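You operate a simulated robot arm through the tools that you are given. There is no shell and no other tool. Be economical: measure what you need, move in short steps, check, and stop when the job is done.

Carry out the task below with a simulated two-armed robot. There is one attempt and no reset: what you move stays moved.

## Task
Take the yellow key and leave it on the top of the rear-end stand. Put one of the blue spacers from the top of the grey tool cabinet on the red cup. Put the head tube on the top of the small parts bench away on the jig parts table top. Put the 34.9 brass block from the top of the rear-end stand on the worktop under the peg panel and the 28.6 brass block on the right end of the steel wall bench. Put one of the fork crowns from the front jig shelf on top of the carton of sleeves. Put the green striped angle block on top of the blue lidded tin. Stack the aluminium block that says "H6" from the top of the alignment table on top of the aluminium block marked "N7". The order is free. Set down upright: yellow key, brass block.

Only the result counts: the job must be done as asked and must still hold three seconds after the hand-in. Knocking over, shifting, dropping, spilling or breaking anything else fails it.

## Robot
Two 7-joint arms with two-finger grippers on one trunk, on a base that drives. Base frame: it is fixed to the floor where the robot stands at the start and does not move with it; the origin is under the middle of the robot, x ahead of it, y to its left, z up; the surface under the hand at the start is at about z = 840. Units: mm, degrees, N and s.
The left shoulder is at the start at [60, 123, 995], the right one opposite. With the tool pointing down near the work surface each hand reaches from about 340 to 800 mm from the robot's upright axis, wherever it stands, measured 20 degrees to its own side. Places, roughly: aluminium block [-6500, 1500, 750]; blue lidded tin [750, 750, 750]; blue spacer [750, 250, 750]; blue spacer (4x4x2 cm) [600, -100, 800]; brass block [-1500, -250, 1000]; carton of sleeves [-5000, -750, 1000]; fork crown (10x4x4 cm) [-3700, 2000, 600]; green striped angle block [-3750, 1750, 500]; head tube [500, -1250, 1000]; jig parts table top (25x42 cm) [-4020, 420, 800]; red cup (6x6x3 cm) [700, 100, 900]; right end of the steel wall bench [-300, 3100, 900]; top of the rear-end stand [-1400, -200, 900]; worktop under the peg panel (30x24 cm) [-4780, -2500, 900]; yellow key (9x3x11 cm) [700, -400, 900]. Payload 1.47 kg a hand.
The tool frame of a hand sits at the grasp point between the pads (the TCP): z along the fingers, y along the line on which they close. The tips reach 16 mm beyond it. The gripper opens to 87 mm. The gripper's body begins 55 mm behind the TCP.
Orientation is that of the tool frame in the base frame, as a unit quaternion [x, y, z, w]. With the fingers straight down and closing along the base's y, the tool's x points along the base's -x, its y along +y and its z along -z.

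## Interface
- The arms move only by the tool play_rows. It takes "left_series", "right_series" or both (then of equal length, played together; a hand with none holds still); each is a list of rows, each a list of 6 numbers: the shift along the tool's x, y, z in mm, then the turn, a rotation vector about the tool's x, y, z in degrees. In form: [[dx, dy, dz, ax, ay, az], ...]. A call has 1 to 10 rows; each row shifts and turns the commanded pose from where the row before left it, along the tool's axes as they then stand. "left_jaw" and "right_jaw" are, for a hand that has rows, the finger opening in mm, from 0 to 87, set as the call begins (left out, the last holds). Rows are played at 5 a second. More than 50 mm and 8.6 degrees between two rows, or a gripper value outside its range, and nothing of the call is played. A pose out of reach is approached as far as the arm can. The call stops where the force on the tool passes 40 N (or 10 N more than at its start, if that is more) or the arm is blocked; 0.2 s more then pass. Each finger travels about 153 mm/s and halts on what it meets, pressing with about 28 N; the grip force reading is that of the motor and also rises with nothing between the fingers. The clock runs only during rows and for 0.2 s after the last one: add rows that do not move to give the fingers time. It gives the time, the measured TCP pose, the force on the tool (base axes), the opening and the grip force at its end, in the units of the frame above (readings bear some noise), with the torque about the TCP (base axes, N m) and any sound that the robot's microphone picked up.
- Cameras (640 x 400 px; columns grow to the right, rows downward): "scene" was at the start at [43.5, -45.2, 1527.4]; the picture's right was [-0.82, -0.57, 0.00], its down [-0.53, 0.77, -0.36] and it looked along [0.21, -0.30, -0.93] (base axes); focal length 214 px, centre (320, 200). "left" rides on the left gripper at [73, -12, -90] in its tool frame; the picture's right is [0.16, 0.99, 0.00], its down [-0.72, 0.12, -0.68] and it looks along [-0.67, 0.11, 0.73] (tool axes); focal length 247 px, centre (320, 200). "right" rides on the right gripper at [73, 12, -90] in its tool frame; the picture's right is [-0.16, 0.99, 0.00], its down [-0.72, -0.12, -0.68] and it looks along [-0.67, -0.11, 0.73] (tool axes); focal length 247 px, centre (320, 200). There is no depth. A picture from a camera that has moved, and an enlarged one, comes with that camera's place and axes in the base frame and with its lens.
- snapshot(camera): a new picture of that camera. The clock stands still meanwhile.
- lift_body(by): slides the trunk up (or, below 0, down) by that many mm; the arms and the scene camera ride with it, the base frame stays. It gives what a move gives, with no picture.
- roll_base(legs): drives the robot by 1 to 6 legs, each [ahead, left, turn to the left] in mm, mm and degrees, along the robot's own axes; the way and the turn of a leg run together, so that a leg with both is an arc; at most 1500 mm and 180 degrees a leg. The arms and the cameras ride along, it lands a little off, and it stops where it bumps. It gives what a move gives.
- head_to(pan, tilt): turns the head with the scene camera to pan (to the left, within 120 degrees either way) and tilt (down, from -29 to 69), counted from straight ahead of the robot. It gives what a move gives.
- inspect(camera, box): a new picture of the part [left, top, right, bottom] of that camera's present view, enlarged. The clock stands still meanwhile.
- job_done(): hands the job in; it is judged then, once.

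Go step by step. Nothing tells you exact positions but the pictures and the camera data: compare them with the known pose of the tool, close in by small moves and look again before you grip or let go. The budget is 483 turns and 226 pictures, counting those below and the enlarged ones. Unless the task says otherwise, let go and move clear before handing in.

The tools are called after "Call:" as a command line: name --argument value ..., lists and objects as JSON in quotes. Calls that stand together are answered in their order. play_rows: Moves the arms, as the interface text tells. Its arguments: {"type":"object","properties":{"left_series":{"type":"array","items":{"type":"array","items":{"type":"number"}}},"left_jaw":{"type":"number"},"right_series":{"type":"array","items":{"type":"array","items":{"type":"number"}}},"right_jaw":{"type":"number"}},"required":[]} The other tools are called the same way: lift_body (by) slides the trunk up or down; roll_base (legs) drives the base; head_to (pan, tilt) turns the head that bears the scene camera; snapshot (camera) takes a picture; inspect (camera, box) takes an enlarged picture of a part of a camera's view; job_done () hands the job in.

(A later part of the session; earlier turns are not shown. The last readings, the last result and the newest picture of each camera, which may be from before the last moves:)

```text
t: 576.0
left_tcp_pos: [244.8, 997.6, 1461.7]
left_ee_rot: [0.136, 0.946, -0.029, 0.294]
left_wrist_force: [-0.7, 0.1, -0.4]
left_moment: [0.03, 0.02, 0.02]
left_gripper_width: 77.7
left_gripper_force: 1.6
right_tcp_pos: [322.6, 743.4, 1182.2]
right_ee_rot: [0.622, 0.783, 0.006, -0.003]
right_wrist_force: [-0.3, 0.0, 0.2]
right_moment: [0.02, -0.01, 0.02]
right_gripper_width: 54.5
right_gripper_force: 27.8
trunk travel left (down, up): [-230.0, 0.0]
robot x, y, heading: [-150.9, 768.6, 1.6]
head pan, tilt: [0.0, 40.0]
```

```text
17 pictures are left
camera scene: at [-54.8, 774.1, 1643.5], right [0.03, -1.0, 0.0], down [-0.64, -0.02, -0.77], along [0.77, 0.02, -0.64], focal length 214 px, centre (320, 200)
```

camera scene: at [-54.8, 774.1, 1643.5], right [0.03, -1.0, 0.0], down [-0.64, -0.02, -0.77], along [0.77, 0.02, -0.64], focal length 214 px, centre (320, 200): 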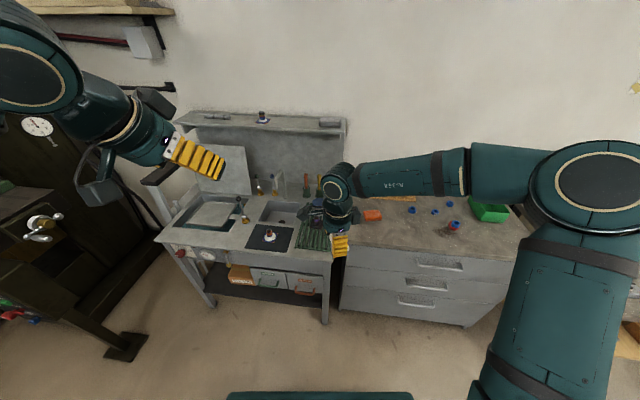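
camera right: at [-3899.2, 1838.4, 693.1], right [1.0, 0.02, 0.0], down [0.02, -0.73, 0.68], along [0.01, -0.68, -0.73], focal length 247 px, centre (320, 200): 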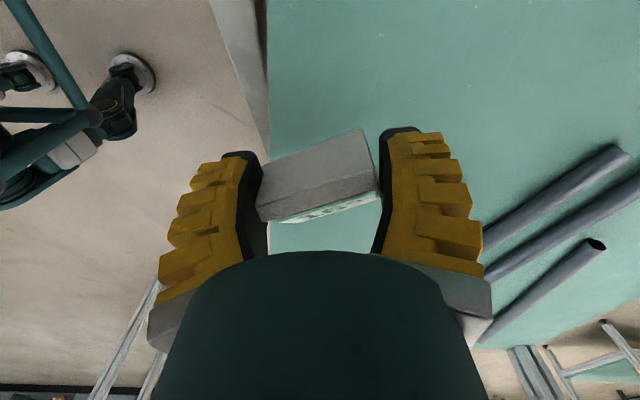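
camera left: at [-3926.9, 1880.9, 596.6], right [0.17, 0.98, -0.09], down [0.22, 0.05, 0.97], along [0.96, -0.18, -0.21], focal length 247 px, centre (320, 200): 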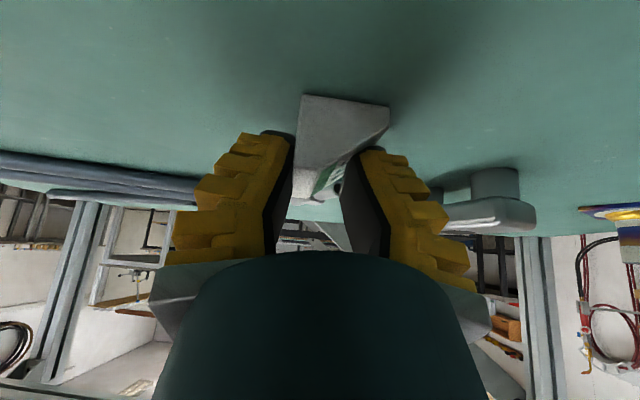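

Call:
inspect --camera "scene" --box '[170, 165, 350, 265]'

```text
3.56 times, centred on (260, 215) of scene
camera zoom: at [-54.8, 774.1, 1643.5], right [0.03, -1.0, 0.0], down [-0.64, -0.02, -0.77], along [0.77, 0.02, -0.64], focal length 763 px, centre (533, 147)
```

zoom: 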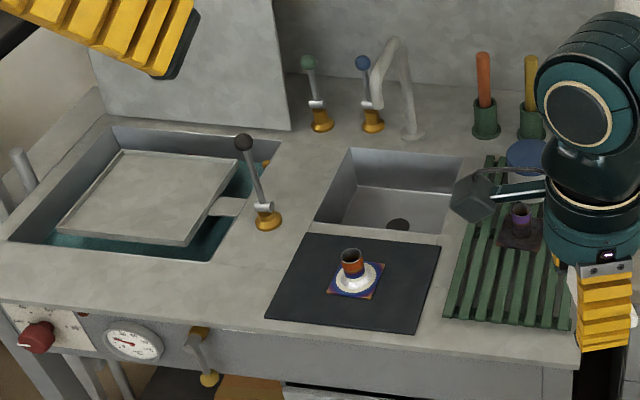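

The blue lid (tin) is at ≈[804,801], top ≈900. Drive closer and bring the block above it.

Call:
roll_base --legs '[[0, 75, -1.6], [325, 0, 0]]'

Call:
play_rows --right_series '[[0, 38, 20, 0, 0, 0], [0, 38, 20, 0, 0, 0], [0, 38, 20, 0, 0, 0], [0, 0, 25, 0, 0, 0], [0, 0, 0, 0, 0, 0]]' --right_jaw 0

Call:
snapshot --camera "right"

```text
t: 579.0
left_tcp_pos: [572.0, 1062.3, 1462.6]
left_ee_rot: [0.148, 0.944, -0.031, 0.294]
left_wrist_force: [0.5, 0.5, -1.0]
left_moment: [-0.04, -0.01, 0.03]
left_gripper_width: 77.7
left_gripper_force: 1.8
right_tcp_pos: [642.9, 803.1, 1181.5]
right_ee_rot: [0.633, 0.774, 0.006, -0.004]
right_wrist_force: [0.1, -0.5, -0.8]
right_moment: [0.0, 0.01, -0.02]
right_gripper_width: 54.6
right_gripper_force: 28.1
trunk travel left (down, up): [-230.0, 0.0]
robot x, y, heading: [169.6, 845.6, -0.2]
head pan, tilt: [0.0, 40.0]
```

```text
t: 580.2
left_tcp_pos: [570.6, 1062.5, 1462.5]
left_ee_rot: [0.149, 0.943, -0.032, 0.294]
left_wrist_force: [0.0, 0.1, -0.5]
left_moment: [0.01, -0.04, 0.02]
left_gripper_width: 77.1
left_gripper_force: 2.1
right_tcp_pos: [753.9, 828.4, 1097.6]
right_ee_rot: [0.633, 0.774, 0.005, -0.003]
right_wrist_force: [0.1, -0.5, -1.8]
right_moment: [-0.02, 0.01, 0.01]
right_gripper_width: 54.5
right_gripper_force: 28.0
trunk travel left (down, up): [-230.0, 0.0]
robot x, y, heading: [170.0, 845.7, -0.1]
head pan, tilt: [0.0, 40.0]
```

```text
15 pictures are left
camera right: at [752.6, 901.3, 1187.7], right [1.0, 0.04, 0.0], down [0.03, -0.74, 0.67], along [0.03, -0.67, -0.74], focal length 247 px, centre (320, 200)
```

right: 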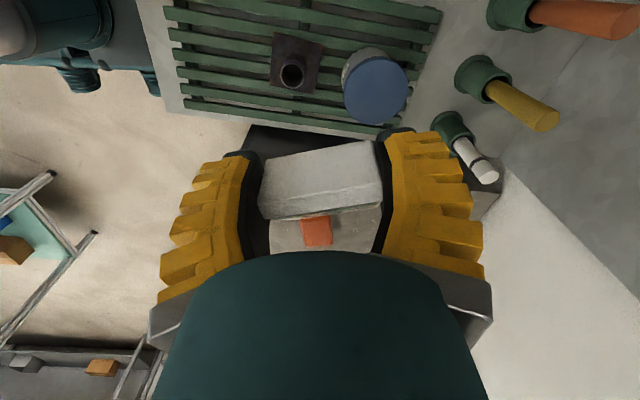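

Call:
play_rows --right_series '[[-9, 15.3, 30, 0, 0, 0], [-9, 15.3, 30, 0, 0, 0], [-9, 15.3, 35, 0, 0, 0], [-9, 15.3, 35, 0, 0, 0], [0, 0, 15, 0, 0, 0], [0, 0, 0, 0, 0, 0]]' --right_jaw 0

Call:
snapshot --camera "right"

```text
t: 581.6
left_tcp_pos: [571.6, 1062.3, 1462.0]
left_ee_rot: [0.15, 0.944, -0.033, 0.294]
left_wrist_force: [0.3, 0.3, -0.2]
left_moment: [-0.01, 0.04, 0.03]
left_gripper_width: 77.5
left_gripper_force: 2.0
right_tcp_pos: [823.1, 808.5, 953.6]
right_ee_rot: [0.633, 0.774, 0.005, -0.004]
right_wrist_force: [0.1, 0.5, -0.6]
right_moment: [0.02, 0.01, -0.02]
right_gripper_width: 54.7
right_gripper_force: 28.1
trunk travel left (down, up): [-230.0, 0.0]
robot x, y, heading: [170.6, 848.0, -0.1]
head pan, tilt: [0.0, 40.0]
```

```text
14 pictures are left
camera right: at [820.5, 881.3, 1044.5], right [1.0, 0.04, 0.0], down [0.03, -0.74, 0.67], along [0.03, -0.67, -0.74], focal length 247 px, centre (320, 200)
```

right: 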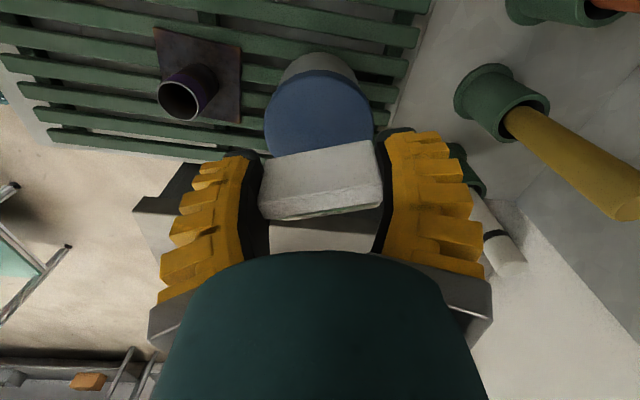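

Call:
play_rows --right_series '[[-5, 0.5, 20, 0, 0, 0], [0, 0, 18, 0, 0, 0], [0, 0, 0, 0, 0, 0]]' --right_jaw 0

Call:
play_rows --right_series '[[0, 0, 4, 0, 0, 0], [0, 0, 0, 0, 0, 0]]' --right_jaw 0

Call:
play_rows --right_series '[[0, 0, 3, 0, 0, 0], [0, 0, 0, 0, 0, 0]]' --right_jaw 0

Call:
play_rows --right_series '[[0, 0, 3, 0, 0, 0], [0, 0, 0, 0, 0, 0]]' --right_jaw 0

Call:
play_rows --right_series '[[0, 0, 3, 0, 0, 0], [0, 0, 0, 0, 0, 0]]' --right_jaw 0

```text
t: 582.4
left_tcp_pos: [571.7, 1061.0, 1462.2]
left_ee_rot: [0.149, 0.944, -0.033, 0.294]
left_wrist_force: [0.6, 0.6, 0.3]
left_moment: [0.03, -0.02, -0.01]
left_gripper_width: 77.6
left_gripper_force: 2.1
right_tcp_pos: [824.1, 803.8, 915.2]
right_ee_rot: [0.633, 0.774, 0.006, -0.002]
right_wrist_force: [0.6, -0.3, -0.3]
right_moment: [0.0, 0.01, -0.05]
right_gripper_width: 54.4
right_gripper_force: 28.2
trunk travel left (down, up): [-230.0, 0.0]
robot x, y, heading: [165.8, 843.1, -0.4]
head pan, tilt: [0.0, 40.0]
```

```text
t: 583.0
left_tcp_pos: [570.1, 1062.1, 1463.1]
left_ee_rot: [0.149, 0.943, -0.033, 0.295]
left_wrist_force: [0.6, -0.5, 0.7]
left_moment: [0.01, 0.03, -0.01]
left_gripper_width: 77.8
left_gripper_force: 1.7
right_tcp_pos: [824.3, 803.5, 912.6]
right_ee_rot: [0.633, 0.774, 0.007, -0.002]
right_wrist_force: [0.8, -0.7, 13.7]
right_moment: [-0.54, 0.21, 0.05]
right_gripper_width: 54.5
right_gripper_force: 28.2
trunk travel left (down, up): [-230.0, 0.0]
robot x, y, heading: [165.0, 845.6, -0.2]
head pan, tilt: [0.0, 40.0]
```

```text
t: 583.6
left_tcp_pos: [569.6, 1061.1, 1463.5]
left_ee_rot: [0.148, 0.943, -0.032, 0.295]
left_wrist_force: [0.6, -0.2, -0.2]
left_moment: [0.02, 0.0, 0.03]
left_gripper_width: 77.6
left_gripper_force: 2.0
right_tcp_pos: [823.4, 804.0, 909.7]
right_ee_rot: [0.633, 0.774, 0.007, -0.003]
right_wrist_force: [5.5, 4.0, 20.0]
right_moment: [-0.48, -0.23, 0.16]
right_gripper_width: 55.3
right_gripper_force: 28.4
trunk travel left (down, up): [-230.0, 0.0]
robot x, y, heading: [172.0, 849.2, -0.0]
head pan, tilt: [0.0, 40.0]
```

```text
t: 584.2
left_tcp_pos: [569.3, 1062.0, 1463.0]
left_ee_rot: [0.149, 0.944, -0.033, 0.294]
left_wrist_force: [-0.7, 0.2, 0.0]
left_moment: [0.01, 0.0, 0.01]
left_gripper_width: 77.9
left_gripper_force: 2.2
right_tcp_pos: [822.4, 804.2, 907.6]
right_ee_rot: [0.633, 0.774, 0.008, -0.003]
right_wrist_force: [5.6, 8.6, 25.0]
right_moment: [-0.16, -0.15, 0.07]
right_gripper_width: 56.4
right_gripper_force: 28.6
trunk travel left (down, up): [-230.0, 0.0]
robot x, y, heading: [173.2, 845.8, 0.1]
head pan, tilt: [0.0, 40.0]
```

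```text
t: 584.8
left_tcp_pos: [568.4, 1061.8, 1462.5]
left_ee_rot: [0.149, 0.943, -0.033, 0.295]
left_wrist_force: [0.0, -0.5, 0.3]
left_moment: [-0.01, 0.01, -0.02]
left_gripper_width: 77.4
left_gripper_force: 1.8
right_tcp_pos: [821.2, 804.3, 904.4]
right_ee_rot: [0.633, 0.774, 0.007, -0.002]
right_wrist_force: [4.4, 5.4, 30.9]
right_moment: [-0.29, 0.09, -0.01]
right_gripper_width: 57.0
right_gripper_force: 28.0
trunk travel left (down, up): [-230.0, 0.0]
robot x, y, heading: [170.3, 844.2, 0.3]
head pan, tilt: [0.0, 40.0]
```

Call:
play_rows --right_series '[[0, 0, -2, 0, 0, 0], [0, 0, 0, 0, 0, 0]]' --right_jaw 0

Call:
play_rows --right_series '[[0, 0, 0, 0, 0, 0], [0, 0, 0, 0, 0, 0], [0, 0, 0, 0, 0, 0]]' --right_jaw 80

Call:
play_rows --right_series '[[0, 0, -20, 0, 0, 0], [0, 0, -40, 0, 0, 0], [0, 0, -45, 0, 0, 0], [0, 0, -45, 0, 0, 0]]' --right_jaw 80

Call:
snapshot --camera "right"

```text
t: 585.4
left_tcp_pos: [569.6, 1061.8, 1461.7]
left_ee_rot: [0.149, 0.943, -0.033, 0.295]
left_wrist_force: [-0.1, -0.3, 0.1]
left_moment: [0.01, 0.0, -0.01]
left_gripper_width: 77.5
left_gripper_force: 1.9
right_tcp_pos: [821.6, 803.0, 904.9]
right_ee_rot: [0.633, 0.774, 0.006, -0.003]
right_wrist_force: [4.7, 6.5, 19.7]
right_moment: [-0.07, -0.06, 0.01]
right_gripper_width: 56.5
right_gripper_force: 28.0
trunk travel left (down, up): [-230.0, 0.0]
robot x, y, heading: [169.8, 844.4, -0.0]
head pan, tilt: [0.0, 40.0]
```

```text
t: 586.2
left_tcp_pos: [570.8, 1060.6, 1462.9]
left_ee_rot: [0.149, 0.943, -0.032, 0.294]
left_wrist_force: [-0.3, 0.9, 1.2]
left_moment: [-0.04, 0.01, 0.02]
left_gripper_width: 77.4
left_gripper_force: 1.7
right_tcp_pos: [821.8, 802.3, 904.5]
right_ee_rot: [0.633, 0.774, 0.006, -0.002]
right_wrist_force: [-1.3, 1.3, -0.1]
right_moment: [0.03, -0.01, -0.02]
right_gripper_width: 81.8
right_gripper_force: 1.1
trunk travel left (down, up): [-230.0, 0.0]
robot x, y, heading: [168.1, 843.0, -0.1]
head pan, tilt: [0.0, 40.0]
```

```text
t: 587.2
left_tcp_pos: [570.1, 1062.0, 1462.8]
left_ee_rot: [0.149, 0.943, -0.033, 0.295]
left_wrist_force: [-0.2, 0.5, 0.5]
left_moment: [-0.04, -0.02, 0.0]
left_gripper_width: 77.7
left_gripper_force: 1.7
right_tcp_pos: [821.9, 799.2, 1054.8]
right_ee_rot: [0.633, 0.774, 0.006, -0.004]
right_wrist_force: [0.0, 1.0, 0.4]
right_moment: [0.03, 0.01, -0.05]
right_gripper_width: 81.4
right_gripper_force: 1.2
trunk travel left (down, up): [-230.0, 0.0]
robot x, y, heading: [168.4, 846.7, 0.1]
head pan, tilt: [0.0, 40.0]
```

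```text
13 pictures are left
camera right: at [820.0, 872.5, 1145.3], right [1.0, 0.04, 0.0], down [0.03, -0.74, 0.67], along [0.03, -0.67, -0.74], focal length 247 px, centre (320, 200)
```

right: 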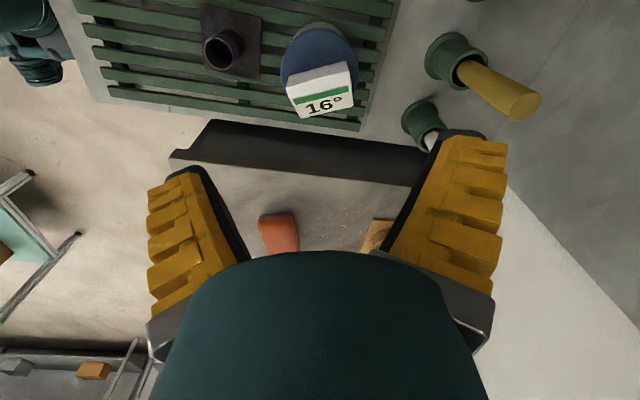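

The striped block rests on the tin. Next the head tube: retract and drive to the small parts bench.

Call:
play_rows --right_series '[[0, -40, -20, 0, 0, 0], [0, -40, -20, 0, 0, 0], [0, -40, -20, 0, 0, 0], [0, -40, -20, 0, 0, 0]]' --right_jaw 80

Call:
roll_base --legs '[[-450, 0, 0], [0, -1000, 0], [0, -900, 0], [0, 0, -10]]'

Call:
head_to --pan 0 --tilt 40

Call:
snapshot --camera "scene"

```text
t: 588.2
left_tcp_pos: [568.9, 1060.1, 1462.7]
left_ee_rot: [0.149, 0.943, -0.033, 0.295]
left_wrist_force: [-0.5, 0.0, 0.3]
left_moment: [-0.03, -0.03, 0.01]
left_gripper_width: 77.7
left_gripper_force: 1.7
right_tcp_pos: [665.5, 765.7, 1134.7]
right_ee_rot: [0.633, 0.774, 0.006, -0.002]
right_wrist_force: [-0.5, -0.8, -0.4]
right_moment: [0.01, -0.04, -0.01]
right_gripper_width: 81.6
right_gripper_force: 1.6
trunk travel left (down, up): [-230.0, 0.0]
robot x, y, heading: [167.5, 845.6, -0.1]
head pan, tilt: [0.0, 40.0]
```

```text
t: 608.1
left_tcp_pos: [170.8, -908.2, 1463.0]
left_ee_rot: [0.228, 0.928, -0.057, 0.29]
left_wrist_force: [-1.2, 0.3, 0.0]
left_moment: [0.03, 0.02, -0.02]
left_gripper_width: 77.7
left_gripper_force: 1.5
right_tcp_pos: [215.8, -1216.6, 1133.0]
right_ee_rot: [0.696, 0.718, 0.007, -0.003]
right_wrist_force: [0.0, -0.1, 0.0]
right_moment: [0.0, 0.0, -0.01]
right_gripper_width: 81.4
right_gripper_force: 0.7
trunk travel left (down, up): [-230.0, 0.0]
robot x, y, heading: [-263.5, -1053.3, -9.8]
head pan, tilt: [0.0, 40.0]
```

```text
t: 608.8
left_tcp_pos: [169.3, -908.5, 1462.0]
left_ee_rot: [0.228, 0.928, -0.058, 0.291]
left_wrist_force: [0.3, -0.8, 0.6]
left_moment: [0.01, -0.02, 0.0]
left_gripper_width: 77.7
left_gripper_force: 2.1
right_tcp_pos: [215.0, -1215.3, 1132.8]
right_ee_rot: [0.696, 0.718, 0.007, -0.003]
right_wrist_force: [0.2, 1.1, -0.8]
right_moment: [0.0, 0.01, -0.01]
right_gripper_width: 81.6
right_gripper_force: 1.1
trunk travel left (down, up): [-230.0, 0.0]
robot x, y, heading: [-262.4, -1058.0, -9.6]
head pan, tilt: [0.0, 40.0]
```

```text
12 pictures are left
camera scene: at [-167.6, -1069.6, 1643.5], right [-0.17, -0.99, 0.0], down [-0.63, 0.11, -0.77], along [0.76, -0.13, -0.64], focal length 214 px, centre (320, 200)
```

scene: 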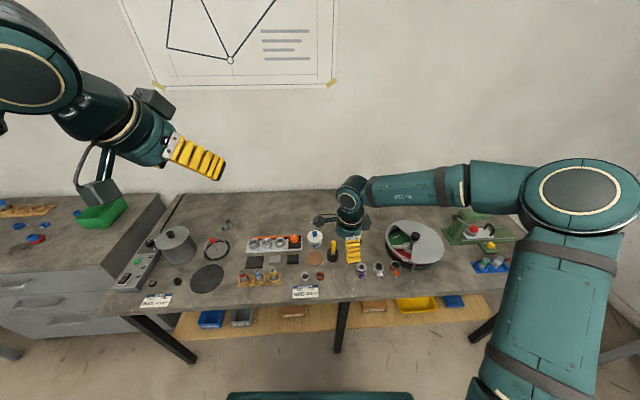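

Call:
roll_base --legs '[[160, 0, 0]]'

Call:
snapshot --camera "right"

```text
t: 610.2
left_tcp_pos: [329.6, -936.1, 1462.0]
left_ee_rot: [0.228, 0.928, -0.057, 0.291]
left_wrist_force: [0.5, 0.0, 0.4]
left_moment: [0.04, 0.03, -0.01]
left_gripper_width: 77.6
left_gripper_force: 1.9
right_tcp_pos: [374.8, -1242.5, 1132.5]
right_ee_rot: [0.696, 0.718, 0.006, -0.003]
right_wrist_force: [0.4, -0.4, -0.5]
right_moment: [0.02, 0.05, 0.0]
right_gripper_width: 81.6
right_gripper_force: 1.8
trunk travel left (down, up): [-230.0, 0.0]
robot x, y, heading: [-105.8, -1080.1, -9.4]
head pan, tilt: [0.0, 40.0]
```

```text
11 pictures are left
camera right: at [385.2, -1170.3, 1222.4], right [0.99, -0.13, 0.0], down [-0.1, -0.74, 0.67], along [-0.08, -0.67, -0.74], focal length 247 px, centre (320, 200)
```

right: 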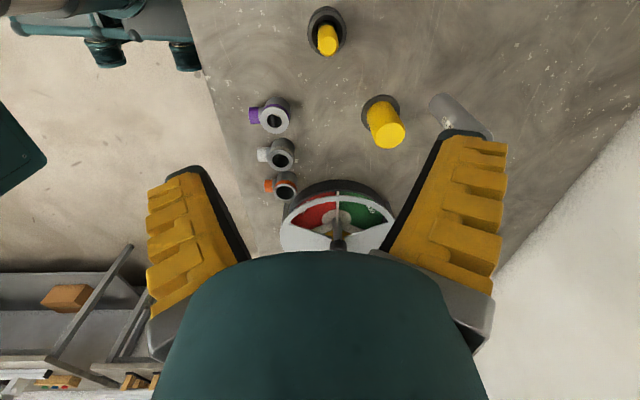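

The head tube stands at ≈[567,-1345], top ≈950. Adjust trunk and move the right hand above it.

Call:
roll_base --legs '[[25, 0, 0]]'

Call:
lift_body --by -70

Call:
play_rows --right_series '[[-21, 33, 0, 0, 0, 0], [-21, 33, 0, 0, 0, 0], [-21, 33, 0, 0, 0, 0], [-21, 33, 0, 0, 0, 0], [-20, 33, 20, 0, 0, 0], [0, 0, 20, 0, 0, 0], [0, 0, 0, 0, 0, 0]]' --right_jaw 70

Call:
snapshot --camera "right"

```text
t: 611.0
left_tcp_pos: [351.2, -940.2, 1463.0]
left_ee_rot: [0.229, 0.927, -0.058, 0.29]
left_wrist_force: [0.4, -0.4, -0.4]
left_moment: [0.04, -0.01, 0.02]
left_gripper_width: 77.8
left_gripper_force: 1.9
right_tcp_pos: [396.0, -1246.4, 1132.8]
right_ee_rot: [0.696, 0.718, 0.006, -0.003]
right_wrist_force: [-0.5, 0.3, 0.4]
right_moment: [0.02, -0.02, 0.02]
right_gripper_width: 81.5
right_gripper_force: 1.5
trunk travel left (down, up): [-230.0, 0.0]
robot x, y, heading: [-80.1, -1080.9, -9.9]
head pan, tilt: [0.0, 40.0]
```

```text
t: 612.1
left_tcp_pos: [352.5, -940.4, 1392.4]
left_ee_rot: [0.228, 0.928, -0.057, 0.29]
left_wrist_force: [0.7, 0.7, 0.2]
left_moment: [0.0, 0.0, -0.02]
left_gripper_width: 77.7
left_gripper_force: 1.6
right_tcp_pos: [397.8, -1247.4, 1062.7]
right_ee_rot: [0.695, 0.719, 0.006, -0.003]
right_wrist_force: [-0.5, -0.6, -0.1]
right_moment: [0.01, 0.01, -0.01]
right_gripper_width: 81.5
right_gripper_force: 1.2
trunk travel left (down, up): [-160.0, 70.0]
robot x, y, heading: [-80.9, -1086.1, -9.7]
head pan, tilt: [0.0, 40.0]
```

```text
t: 613.7
left_tcp_pos: [353.2, -940.9, 1391.4]
left_ee_rot: [0.228, 0.928, -0.058, 0.29]
left_wrist_force: [0.4, -0.1, -0.2]
left_moment: [-0.03, 0.02, -0.02]
left_gripper_width: 77.7
left_gripper_force: 1.8
right_tcp_pos: [566.9, -1344.6, 1021.7]
right_ee_rot: [0.695, 0.719, 0.007, -0.003]
right_wrist_force: [0.3, -0.1, 0.5]
right_moment: [-0.02, -0.03, -0.02]
right_gripper_width: 73.2
right_gripper_force: 2.6
trunk travel left (down, up): [-160.0, 70.0]
robot x, y, heading: [-76.5, -1081.4, -9.9]
head pan, tilt: [0.0, 40.0]
```

```text
10 pictures are left
camera right: at [577.5, -1271.6, 1113.1], right [0.99, -0.13, 0.0], down [-0.1, -0.74, 0.67], along [-0.08, -0.67, -0.74], focal length 247 px, centre (320, 200)
```

right: 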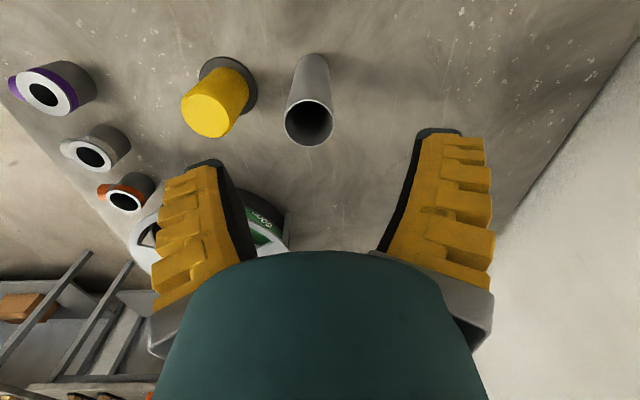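

Tube at [563,-1342], Ø≈32, top ≈957. Descend around it and close.

Call:
play_rows --right_series '[[2, -4, 30, 0, 0, 0], [0, 0, 35, 0, 0, 0], [0, 0, 30, 0, 0, 0], [0, 0, 0, 0, 0, 0]]' --right_jaw 66

Call:
play_rows --right_series '[[0, 0, 0, 0, 0, 0], [0, 0, 0, 0, 0, 0], [0, 0, 0, 0, 0, 0], [0, 0, 0, 0, 0, 0]]' --right_jaw 0

Call:
play_rows --right_series '[[0, 0, -10, 0, 0, 0], [0, 0, -40, 0, 0, 0], [0, 0, -40, 0, 0, 0], [0, 0, -40, 0, 0, 0], [0, -10, -40, 0, 0, 0], [0, -40, 0, 0, 0, 0], [0, -40, 0, 0, 0, 0], [0, -40, 0, 0, 0, 0]]' --right_jaw 0

Call:
snapshot --camera "right"

```text
t: 614.7
left_tcp_pos: [352.6, -939.6, 1391.2]
left_ee_rot: [0.228, 0.927, -0.058, 0.291]
left_wrist_force: [0.4, 0.3, -0.1]
left_moment: [-0.03, -0.01, -0.02]
left_gripper_width: 77.6
left_gripper_force: 1.5
right_tcp_pos: [561.2, -1341.4, 929.0]
right_ee_rot: [0.696, 0.718, 0.006, -0.003]
right_wrist_force: [0.8, 0.1, -0.5]
right_moment: [0.03, 0.01, 0.03]
right_gripper_width: 70.1
right_gripper_force: 2.9
trunk travel left (down, up): [-160.0, 70.0]
robot x, y, heading: [-77.2, -1088.9, -9.5]
head pan, tilt: [0.0, 40.0]
```

```text
t: 615.7
left_tcp_pos: [353.1, -939.2, 1392.3]
left_ee_rot: [0.229, 0.927, -0.057, 0.291]
left_wrist_force: [-0.4, 0.1, -0.2]
left_moment: [0.05, 0.02, 0.0]
left_gripper_width: 77.9
left_gripper_force: 1.9
right_tcp_pos: [560.8, -1341.8, 929.5]
right_ee_rot: [0.696, 0.718, 0.007, -0.002]
right_wrist_force: [-0.2, -0.9, 3.6]
right_moment: [-0.15, -0.03, -0.01]
right_gripper_width: 28.3
right_gripper_force: 28.1
trunk travel left (down, up): [-160.0, 70.0]
robot x, y, heading: [-81.5, -1087.8, -9.9]
head pan, tilt: [0.0, 40.0]
```

```text
t: 617.5
left_tcp_pos: [351.3, -940.0, 1392.8]
left_ee_rot: [0.227, 0.927, -0.057, 0.292]
left_wrist_force: [-0.7, -0.2, 0.0]
left_moment: [-0.04, 0.0, 0.01]
left_gripper_width: 77.6
left_gripper_force: 1.6
right_tcp_pos: [429.9, -1347.6, 1097.9]
right_ee_rot: [0.696, 0.718, 0.008, -0.002]
right_wrist_force: [-1.1, 0.3, -1.8]
right_moment: [0.02, -0.02, 0.03]
right_gripper_width: 26.6
right_gripper_force: 27.8
trunk travel left (down, up): [-160.0, 70.0]
robot x, y, heading: [-81.4, -1083.6, -9.9]
head pan, tilt: [0.0, 40.0]
```

```text
9 pictures are left
camera right: at [439.7, -1274.9, 1188.3], right [0.99, -0.13, 0.0], down [-0.1, -0.74, 0.67], along [-0.08, -0.66, -0.74], focal length 247 px, centre (320, 200)
```

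right: 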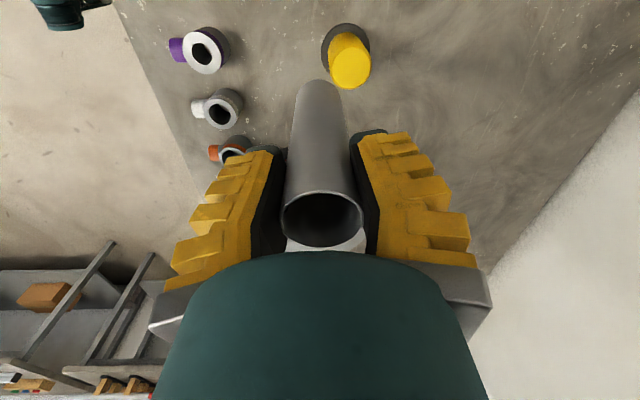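

Head tube is held upright. Now fetch the 34.9 block with the left hand: retract, raise trunk, drive to the stand's right side.

Call:
play_rows --right_series '[[7, -39, 0, 0, 0, 0], [7, -39, 0, 0, 0, 0], [7, -39, 0, 0, 0, 0], [5, -30, 0, 0, 0, 0]]' --left_series '[[0, 0, 0, -4, 0, -5.7], [0, 0, 0, 0, 7.5, 0], [0, 0, 0, 0, 7.5, 0], [0, 0, 0, 0, 0, 0]]' --right_jaw 0 --left_jaw 87

Call:
lift_body --by 70

Call:
roll_base --legs '[[-300, 0, 0], [0, 1500, 0], [0, 0, -80], [0, -1490, 0]]'

```text
t: 618.5
left_tcp_pos: [352.1, -938.0, 1392.5]
left_ee_rot: [0.174, 0.97, -0.016, 0.169]
left_wrist_force: [-0.6, 0.8, -0.4]
left_moment: [0.01, -0.01, -0.01]
left_gripper_width: 86.9
left_gripper_force: 0.2
right_tcp_pos: [282.8, -1326.0, 1096.3]
right_ee_rot: [0.695, 0.719, 0.007, -0.002]
right_wrist_force: [-0.1, -0.1, -1.6]
right_moment: [-0.01, 0.01, 0.02]
right_gripper_width: 26.2
right_gripper_force: 27.6
trunk travel left (down, up): [-160.0, 70.0]
robot x, y, heading: [-82.7, -1085.9, -9.8]
head pan, tilt: [0.0, 40.0]
```

```text
t: 619.5
left_tcp_pos: [352.8, -940.7, 1461.0]
left_ee_rot: [0.175, 0.97, -0.017, 0.17]
left_wrist_force: [0.2, -0.2, -0.4]
left_moment: [0.04, -0.01, -0.03]
left_gripper_width: 87.0
left_gripper_force: 0.0
right_tcp_pos: [285.1, -1326.9, 1166.9]
right_ee_rot: [0.695, 0.719, 0.007, -0.002]
right_wrist_force: [-0.1, 0.1, -1.3]
right_moment: [0.0, -0.01, -0.02]
right_gripper_width: 25.5
right_gripper_force: 28.2
trunk travel left (down, up): [-230.0, 0.0]
robot x, y, heading: [-81.1, -1089.3, -10.0]
head pan, tilt: [0.0, 40.0]
```

```text
t: 650.8
left_tcp_pos: [-1381.4, 69.5, 1462.2]
left_ee_rot: [0.767, 0.618, -0.125, 0.117]
left_wrist_force: [-0.1, 0.1, -0.1]
left_moment: [-0.01, 0.0, 0.02]
left_gripper_width: 87.1
left_gripper_force: 0.1
right_tcp_pos: [-1775.3, 83.0, 1165.9]
right_ee_rot: [0.996, 0.088, 0.006, 0.002]
right_wrist_force: [0.1, 0.5, -1.3]
right_moment: [-0.02, -0.01, 0.0]
right_gripper_width: 21.8
right_gripper_force: 28.3
trunk travel left (down, up): [-230.0, 0.0]
robot x, y, heading: [-1587.5, 476.2, -91.5]
head pan, tilt: [0.0, 40.0]
```

The tube grip reading is drifting; check it.

Call:
snapshot --camera "right"

```text
8 pictures are left
camera right: at [-1700.9, 84.3, 1256.2], right [0.02, -1.0, 0.0], down [-0.74, -0.01, 0.67], along [-0.67, -0.01, -0.74], focal length 247 px, centre (320, 200)
```

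right: 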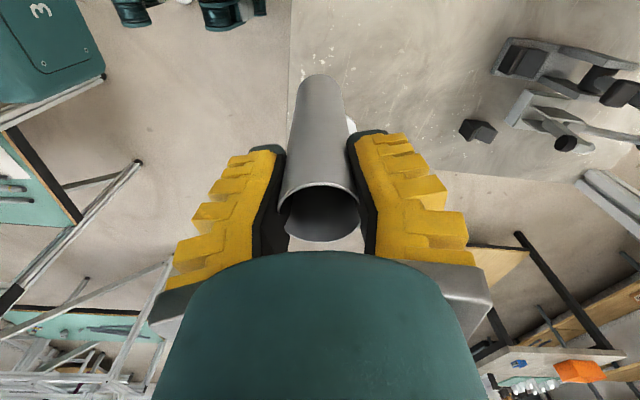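

It is creeping only slowly; proceed quickly. Position for the 34.9 block and lower the left hand above it.

Call:
roll_base --legs '[[0, -100, 1.5], [70, 0, 0]]'

Call:
play_rows --left_series '[[-8.9, -11.9, 42.8, 0, 0, 0], [-8.9, -11.9, 42.8, 0, 0, 0], [-8.9, -11.9, 42.8, 0, 0, 0], [-8.9, -11.9, 42.8, 0, 0, 0], [-8.9, -11.9, 42.8, 0, 0, 0], [-8.9, -11.9, 42.8, 0, 0, 0], [-8.9, -11.9, 42.8, 0, 0, 0], [-8.9, -11.9, 42.8, 0, 0, 0]]' --left_jaw 87

```text
t: 653.2
left_tcp_pos: [-1470.9, 5.4, 1461.7]
left_ee_rot: [0.76, 0.627, -0.123, 0.119]
left_wrist_force: [0.7, 0.5, 0.7]
left_moment: [-0.02, -0.02, 0.02]
left_gripper_width: 87.1
left_gripper_force: 0.0
right_tcp_pos: [-1865.2, 9.3, 1166.9]
right_ee_rot: [0.995, 0.098, 0.006, 0.002]
right_wrist_force: [0.9, 0.4, -0.3]
right_moment: [-0.03, 0.02, 0.01]
right_gripper_width: 21.9
right_gripper_force: 27.7
trunk travel left (down, up): [-230.0, 0.0]
robot x, y, heading: [-1682.7, 405.7, -89.9]
head pan, tilt: [0.0, 40.0]
stopped in leg 2: the robot was blocked; the commanded pose is now the measured one
```

```text
t: 655.0
left_tcp_pos: [-1589.5, -160.5, 1160.4]
left_ee_rot: [0.759, 0.628, -0.123, 0.118]
left_wrist_force: [0.4, 0.1, 0.3]
left_moment: [-0.01, 0.06, -0.02]
left_gripper_width: 86.8
left_gripper_force: 0.1
right_tcp_pos: [-1865.0, 5.9, 1165.1]
right_ee_rot: [0.995, 0.1, 0.006, 0.001]
right_wrist_force: [0.2, -1.0, -1.3]
right_moment: [0.04, -0.01, -0.01]
right_gripper_width: 21.8
right_gripper_force: 27.7
trunk travel left (down, up): [-230.0, 0.0]
robot x, y, heading: [-1690.5, 404.2, -90.2]
head pan, tilt: [0.0, 40.0]
```

Call:
play_rows --left_series '[[-11.3, -11.4, 37.6, 0, 0, 0], [-11.3, -11.4, 37.6, 0, 0, 0], [-11.3, -11.4, 37.6, 0, 0, 0], [-11.3, -11.4, 37.6, 0, 0, 0], [-11.3, -11.4, 37.6, 0, 0, 0], [0, 0, 0, 0, 0, 0]]' --left_jaw 87

Call:
snapshot --camera "left"

```text
t: 656.4
left_tcp_pos: [-1661.7, -262.4, 1000.9]
left_ee_rot: [0.76, 0.627, -0.122, 0.118]
left_wrist_force: [0.2, -0.1, 1.0]
left_moment: [-0.01, 0.03, -0.01]
left_gripper_width: 87.0
left_gripper_force: 0.0
right_tcp_pos: [-1863.0, 8.4, 1165.7]
right_ee_rot: [0.995, 0.099, 0.006, 0.003]
right_wrist_force: [-0.8, 0.1, -1.8]
right_moment: [-0.03, 0.0, 0.0]
right_gripper_width: 21.6
right_gripper_force: 28.1
trunk travel left (down, up): [-230.0, 0.0]
robot x, y, heading: [-1684.5, 406.6, -90.4]
head pan, tilt: [0.0, 40.0]
```

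```text
7 pictures are left
camera left: at [-1657.6, -162.4, 1060.4], right [1.0, -0.04, -0.03], down [0.01, -0.46, 0.89], along [-0.04, -0.89, -0.46], focal length 247 px, centre (320, 200)
```

left: 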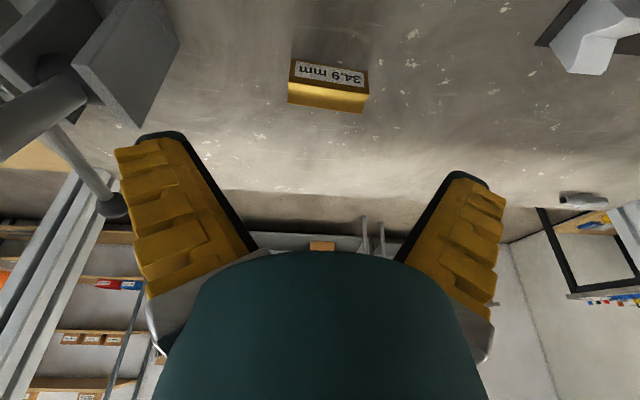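

Call:
play_rows --left_series '[[-4.4, 2.8, 39.3, 0, 0, 0], [-4.4, 2.8, 39.3, 0, 0, 0], [5, -0.4, 14, 0, 0, 0], [3, 0, 9, 0, 0, 0], [0, 0, 0, 0, 0, 0]]' --left_jaw 87

Call:
snapshot --camera "left"

```text
t: 657.6
left_tcp_pos: [-1662.7, -298.0, 904.0]
left_ee_rot: [0.76, 0.627, -0.123, 0.118]
left_wrist_force: [0.0, -2.0, 0.8]
left_moment: [0.03, 0.01, -0.02]
left_gripper_width: 87.4
left_gripper_force: 0.1
right_tcp_pos: [-1865.3, 7.8, 1166.5]
right_ee_rot: [0.995, 0.099, 0.007, 0.002]
right_wrist_force: [0.1, -0.2, -1.7]
right_moment: [0.0, 0.0, -0.01]
right_gripper_width: 21.9
right_gripper_force: 27.8
trunk travel left (down, up): [-230.0, 0.0]
robot x, y, heading: [-1681.8, 403.7, -90.3]
head pan, tilt: [0.0, 40.0]
```

```text
6 pictures are left
camera left: at [-1658.0, -197.9, 964.8], right [1.0, -0.04, -0.03], down [0.01, -0.46, 0.89], along [-0.04, -0.89, -0.46], focal length 247 px, centre (320, 200)
```

left: 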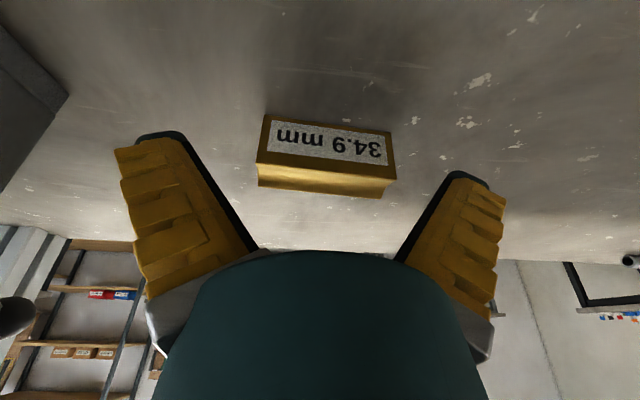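

Call:
play_rows --left_series '[[1.6, 2.5, 4.5, 0, 0, 0], [1.5, 0, 4, 0, 0, 0], [0, 0, 0, 0, 0, 0]]' --left_jaw 87

Call:
play_rows --left_series '[[0, 0, 0, 0, 0, 0], [0, 0, 0, 0, 0, 0], [0, 0, 0, 0, 0, 0]]' --left_jaw 0

Call:
play_rows --left_series '[[-1.5, 0, -4, 0, 0, 0], [-5, 0, -14, 0, 0, 0], [-11, 0, -28, 0, 0, 0], [-14, 0, -40, 0, 0, 0], [-14, 0, -40, 0, 0, 0]]' --left_jaw 0

```text
t: 658.4
left_tcp_pos: [-1659.3, -298.2, 895.6]
left_ee_rot: [0.76, 0.627, -0.123, 0.119]
left_wrist_force: [0.1, -0.1, 0.1]
left_moment: [-0.02, 0.01, -0.02]
left_gripper_width: 86.9
left_gripper_force: 0.2
right_tcp_pos: [-1865.2, 7.6, 1166.2]
right_ee_rot: [0.995, 0.099, 0.007, 0.001]
right_wrist_force: [-1.0, -0.2, -1.7]
right_moment: [-0.03, -0.01, -0.03]
right_gripper_width: 21.9
right_gripper_force: 27.8
trunk travel left (down, up): [-230.0, 0.0]
robot x, y, heading: [-1687.1, 404.8, -90.2]
head pan, tilt: [0.0, 40.0]
```

```text
t: 659.2
left_tcp_pos: [-1660.6, -298.1, 897.2]
left_ee_rot: [0.76, 0.627, -0.123, 0.119]
left_wrist_force: [-4.2, 1.5, 5.5]
left_moment: [0.11, 0.36, 0.03]
left_gripper_width: 60.8
left_gripper_force: 28.2
right_tcp_pos: [-1865.4, 8.8, 1166.9]
right_ee_rot: [0.995, 0.099, 0.006, 0.002]
right_wrist_force: [0.1, -0.8, -0.8]
right_moment: [-0.04, -0.05, -0.05]
right_gripper_width: 21.8
right_gripper_force: 27.9
trunk travel left (down, up): [-230.0, 0.0]
robot x, y, heading: [-1686.4, 409.5, -90.4]
head pan, tilt: [0.0, 40.0]
```

```text
t: 660.4
left_tcp_pos: [-1663.6, -298.3, 1029.7]
left_ee_rot: [0.76, 0.627, -0.122, 0.118]
left_wrist_force: [0.7, 0.4, -3.0]
left_moment: [-0.03, -0.01, 0.0]
left_gripper_width: 60.8
left_gripper_force: 28.4
right_tcp_pos: [-1865.0, 8.7, 1165.6]
right_ee_rot: [0.995, 0.1, 0.007, 0.001]
right_wrist_force: [-0.2, 0.3, -1.8]
right_moment: [0.01, 0.0, -0.03]
right_gripper_width: 21.5
right_gripper_force: 27.9
trunk travel left (down, up): [-230.0, 0.0]
robot x, y, heading: [-1685.7, 407.3, -90.1]
head pan, tilt: [0.0, 40.0]
```

34.9 is held. Back the base off (no arm motion), then drive to the jig parts table's east end.

Call:
roll_base --legs '[[-240, 0, 0], [0, 400, 0], [0, 0, -90], [0, 200, 0], [1500, 0, 0], [400, 0, 0]]'

Call:
head_to --pan 0 --tilt 40

Call:
snapshot --camera "scene"

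```text
t: 680.8
left_tcp_pos: [-3895.0, 372.2, 1030.5]
left_ee_rot: [0.982, -0.082, -0.17, -0.001]
left_wrist_force: [-0.3, 0.3, -1.2]
left_moment: [0.04, 0.02, -0.06]
left_gripper_width: 60.3
left_gripper_force: 27.6
right_tcp_pos: [-3592.0, 578.3, 1164.8]
right_ee_rot: [0.781, -0.625, 0.003, 0.007]
right_wrist_force: [-0.1, 0.5, -1.5]
right_moment: [0.05, 0.01, 0.02]
right_gripper_width: 21.9
right_gripper_force: 28.4
trunk travel left (down, up): [-230.0, 0.0]
robot x, y, heading: [-3189.4, 410.2, -179.2]
head pan, tilt: [0.0, 40.0]
```

```text
t: 681.4
left_tcp_pos: [-3896.6, 372.8, 1029.6]
left_ee_rot: [0.982, -0.082, -0.171, -0.001]
left_wrist_force: [0.3, 0.1, -2.5]
left_moment: [0.01, 0.02, 0.02]
left_gripper_width: 60.3
left_gripper_force: 28.1
right_tcp_pos: [-3591.8, 578.8, 1165.8]
right_ee_rot: [0.78, -0.626, 0.004, 0.007]
right_wrist_force: [0.3, -0.1, -1.6]
right_moment: [0.0, 0.01, -0.02]
right_gripper_width: 21.5
right_gripper_force: 27.8
trunk travel left (down, up): [-230.0, 0.0]
robot x, y, heading: [-3186.8, 408.2, -178.8]
head pan, tilt: [0.0, 40.0]
```

```text
5 pictures are left
camera scene: at [-3282.8, 408.3, 1643.5], right [-0.02, 1.0, 0.0], down [0.64, 0.01, -0.77], along [-0.77, -0.01, -0.64], focal length 214 px, centre (320, 200)
```

scene: 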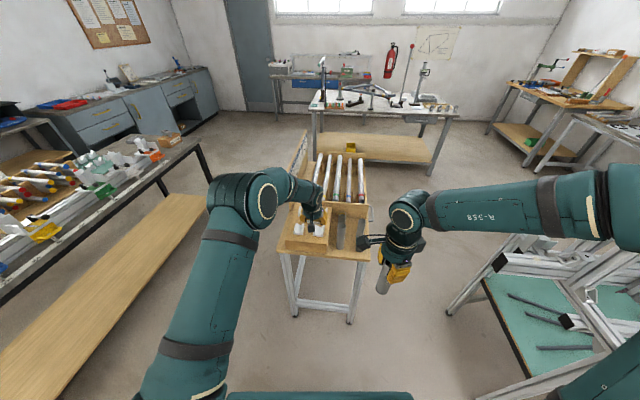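

Call:
inspect --camera "scene" --box '[268, 165, 388, 265]'

```text
4.00 times, centred on (328, 215) of scene
camera zoom: at [-3282.8, 408.3, 1643.5], right [-0.02, 1.0, 0.0], down [0.64, 0.01, -0.77], along [-0.77, -0.01, -0.64], focal length 858 px, centre (288, 140)
```

zoom: 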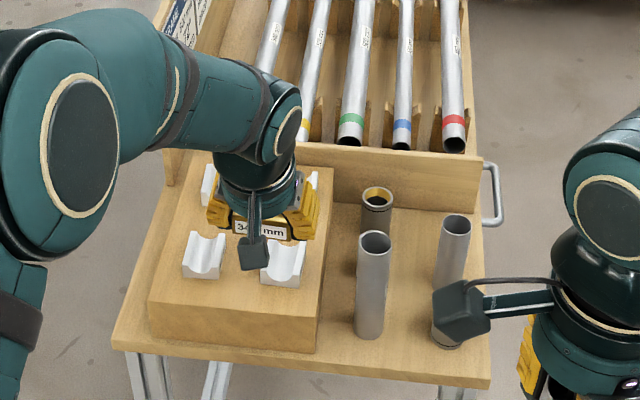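

Free spot on the jig parts table top at ≈[-4040,600] (right-back, clear of the standing tubes). Drive in and carry the tube there.

Call:
roll_base --legs '[[320, 0, -1]]'

```text
t: 683.5
left_tcp_pos: [-4214.9, 375.3, 1030.7]
left_ee_rot: [0.982, -0.088, -0.17, -0.001]
left_wrist_force: [-0.3, 0.9, -2.5]
left_moment: [0.0, 0.03, 0.01]
left_gripper_width: 60.2
left_gripper_force: 27.7
right_tcp_pos: [-3910.2, 578.2, 1165.1]
right_ee_rot: [0.777, -0.63, 0.004, 0.007]
right_wrist_force: [0.1, 0.2, -1.6]
right_moment: [0.01, 0.0, 0.02]
right_gripper_width: 21.7
right_gripper_force: 28.4
trunk travel left (down, up): [-230.0, 0.0]
robot x, y, heading: [-3509.4, 407.1, -179.5]
head pan, tilt: [0.0, 40.0]
```

Call:
play_rows --right_series '[[-16.8, 40.7, 0, 0, 0, 0], [-16.8, 40.7, 0, 0, 0, 0], [-16.8, 40.7, 0, 0, 0, 0], [0, 0, 40, 0, 0, 0], [0, 0, 40, 0, 0, 0], [0, 0, 40, 0, 0, 0], [0, 0, 0, 0, 0, 0]]' --right_jaw 0

Call:
inspect --camera "scene" --box '[290, 200, 430, 320]'

```text
t: 685.1
left_tcp_pos: [-4213.3, 375.2, 1031.7]
left_ee_rot: [0.981, -0.087, -0.171, -0.001]
left_wrist_force: [0.2, 0.9, -2.5]
left_moment: [0.01, 0.03, 0.0]
left_gripper_width: 60.5
left_gripper_force: 28.5
right_tcp_pos: [-4036.6, 599.3, 1045.4]
right_ee_rot: [0.777, -0.629, 0.003, 0.005]
right_wrist_force: [0.1, 0.4, -1.6]
right_moment: [-0.02, -0.03, -0.03]
right_gripper_width: 22.0
right_gripper_force: 28.4
trunk travel left (down, up): [-230.0, 0.0]
robot x, y, heading: [-3506.9, 407.1, -179.5]
head pan, tilt: [0.0, 40.0]
```

```text
3.33 times, centred on (360, 260) of scene
camera zoom: at [-3600.3, 404.9, 1643.6], right [-0.01, 1.0, 0.0], down [0.64, 0.01, -0.77], along [-0.77, -0.01, -0.64], focal length 715 px, centre (187, 0)
```

zoom: 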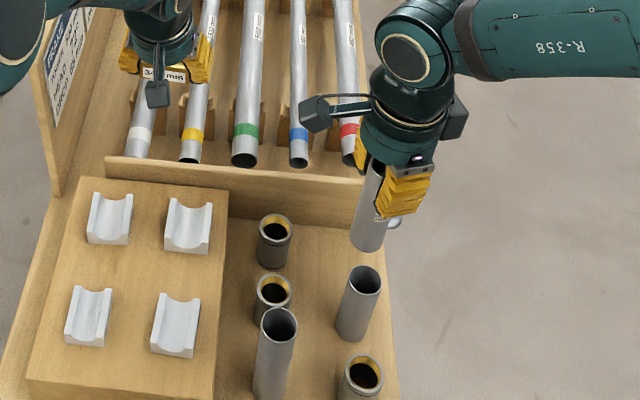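

The target was too near a standing tube; raise, shift to a clearer spot ≈[-4106,580], then lower.

Call:
play_rows --right_series '[[0, 0, -40, 0, 0, 0], [2, 36, 0, 0, 0, 0], [2, 36, 0, 0, 0, 0], [0, 0, 40, 0, 0, 0], [0, 0, 40, 0, 0, 0], [0, 0, 0, 0, 0, 0]]' --right_jaw 0

Call:
inspect --camera "scene" --box '[290, 200, 430, 320]'

```text
t: 686.5
left_tcp_pos: [-4213.2, 375.3, 1030.5]
left_ee_rot: [0.981, -0.088, -0.171, -0.002]
left_wrist_force: [-1.0, 0.7, -1.5]
left_moment: [-0.04, 0.04, 0.03]
left_gripper_width: 60.1
left_gripper_force: 27.8
right_tcp_pos: [-4107.3, 580.1, 1004.3]
right_ee_rot: [0.777, -0.629, 0.003, 0.006]
right_wrist_force: [0.1, -1.1, -0.9]
right_moment: [-0.02, 0.02, -0.01]
right_gripper_width: 21.7
right_gripper_force: 27.7
trunk travel left (down, up): [-230.0, 0.0]
robot x, y, heading: [-3505.5, 402.8, -179.6]
head pan, tilt: [0.0, 40.0]
```

```text
3.33 times, centred on (360, 260) of scene
camera zoom: at [-3600.3, 405.1, 1643.6], right [-0.01, 1.0, 0.0], down [0.64, 0.01, -0.77], along [-0.77, -0.01, -0.64], focal length 715 px, centre (187, 0)
```

zoom: 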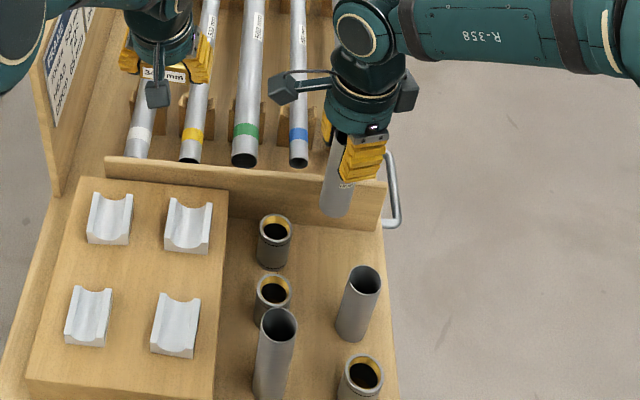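

Call:
play_rows --right_series '[[0, -8, 0, 0, 0, 0], [0, 0, 35, 0, 0, 0], [0, 0, 25, 0, 0, 0], [0, 0, 0, 0, 0, 0]]' --right_jaw 0

Call:
play_rows --right_series '[[0, 0, 5, 0, 0, 0], [0, 0, 0, 0, 0, 0]]' --right_jaw 0

Call:
play_rows --right_series '[[0, 0, 4, 0, 0, 0], [0, 0, 0, 0, 0, 0]]' --right_jaw 0

Call:
play_rows --right_series '[[0, 0, 4, 0, 0, 0], [0, 0, 0, 0, 0, 0]]' --right_jaw 0

Call:
play_rows --right_series '[[0, 0, 3, 0, 0, 0], [0, 0, 0, 0, 0, 0]]' --right_jaw 0

```text
t: 687.5
left_tcp_pos: [-4213.6, 375.0, 1031.1]
left_ee_rot: [0.981, -0.088, -0.17, -0.002]
left_wrist_force: [-0.8, -0.1, -3.0]
left_moment: [-0.03, -0.01, -0.03]
left_gripper_width: 60.5
left_gripper_force: 28.0
right_tcp_pos: [-4101.5, 580.9, 945.7]
right_ee_rot: [0.777, -0.63, 0.004, 0.005]
right_wrist_force: [-0.8, -0.9, -1.3]
right_moment: [0.01, -0.03, 0.02]
right_gripper_width: 21.5
right_gripper_force: 28.1
trunk travel left (down, up): [-230.0, 0.0]
robot x, y, heading: [-3506.7, 403.5, -179.7]
head pan, tilt: [0.0, 40.0]
```

```text
t: 688.1
left_tcp_pos: [-4213.9, 375.6, 1030.1]
left_ee_rot: [0.982, -0.087, -0.17, -0.001]
left_wrist_force: [0.6, -0.7, -2.6]
left_moment: [0.04, 0.0, 0.0]
left_gripper_width: 60.6
left_gripper_force: 27.7
right_tcp_pos: [-4102.3, 580.5, 941.2]
right_ee_rot: [0.777, -0.629, 0.004, 0.007]
right_wrist_force: [0.6, 0.0, -1.8]
right_moment: [-0.03, -0.03, -0.01]
right_gripper_width: 22.0
right_gripper_force: 28.4
trunk travel left (down, up): [-230.0, 0.0]
robot x, y, heading: [-3504.7, 408.1, -179.5]
head pan, tilt: [0.0, 40.0]
```

```text
t: 688.7
left_tcp_pos: [-4214.0, 374.1, 1030.4]
left_ee_rot: [0.982, -0.087, -0.17, -0.001]
left_wrist_force: [-0.4, 0.4, -3.0]
left_moment: [-0.03, 0.0, -0.02]
left_gripper_width: 60.3
left_gripper_force: 28.2
right_tcp_pos: [-4101.4, 581.8, 938.9]
right_ee_rot: [0.777, -0.629, 0.004, 0.007]
right_wrist_force: [-0.1, 0.3, -1.2]
right_moment: [0.01, -0.01, 0.04]
right_gripper_width: 21.7
right_gripper_force: 28.0
trunk travel left (down, up): [-230.0, 0.0]
robot x, y, heading: [-3504.6, 404.1, -179.6]
head pan, tilt: [0.0, 40.0]
```

```text
t: 689.3
left_tcp_pos: [-4214.6, 376.4, 1030.5]
left_ee_rot: [0.982, -0.088, -0.17, -0.002]
left_wrist_force: [0.3, 0.9, -2.8]
left_moment: [-0.01, 0.04, -0.01]
left_gripper_width: 60.2
left_gripper_force: 28.0
right_tcp_pos: [-4102.2, 580.9, 933.3]
right_ee_rot: [0.777, -0.629, 0.003, 0.007]
right_wrist_force: [0.7, 0.1, -1.9]
right_moment: [0.06, 0.0, -0.01]
right_gripper_width: 21.9
right_gripper_force: 28.1
trunk travel left (down, up): [-230.0, 0.0]
robot x, y, heading: [-3507.6, 407.4, -179.6]
head pan, tilt: [0.0, 40.0]
```

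```text
t: 689.9
left_tcp_pos: [-4213.6, 374.5, 1030.7]
left_ee_rot: [0.982, -0.088, -0.169, -0.002]
left_wrist_force: [0.9, 0.4, -2.3]
left_moment: [-0.01, 0.05, -0.03]
left_gripper_width: 60.3
left_gripper_force: 28.2
right_tcp_pos: [-4101.5, 581.5, 930.6]
right_ee_rot: [0.778, -0.629, 0.004, 0.007]
right_wrist_force: [-0.2, 0.3, -1.6]
right_moment: [-0.01, 0.03, 0.0]
right_gripper_width: 21.8
right_gripper_force: 27.4
trunk travel left (down, up): [-230.0, 0.0]
robot x, y, heading: [-3505.2, 400.5, -179.7]
head pan, tilt: [0.0, 40.0]
```

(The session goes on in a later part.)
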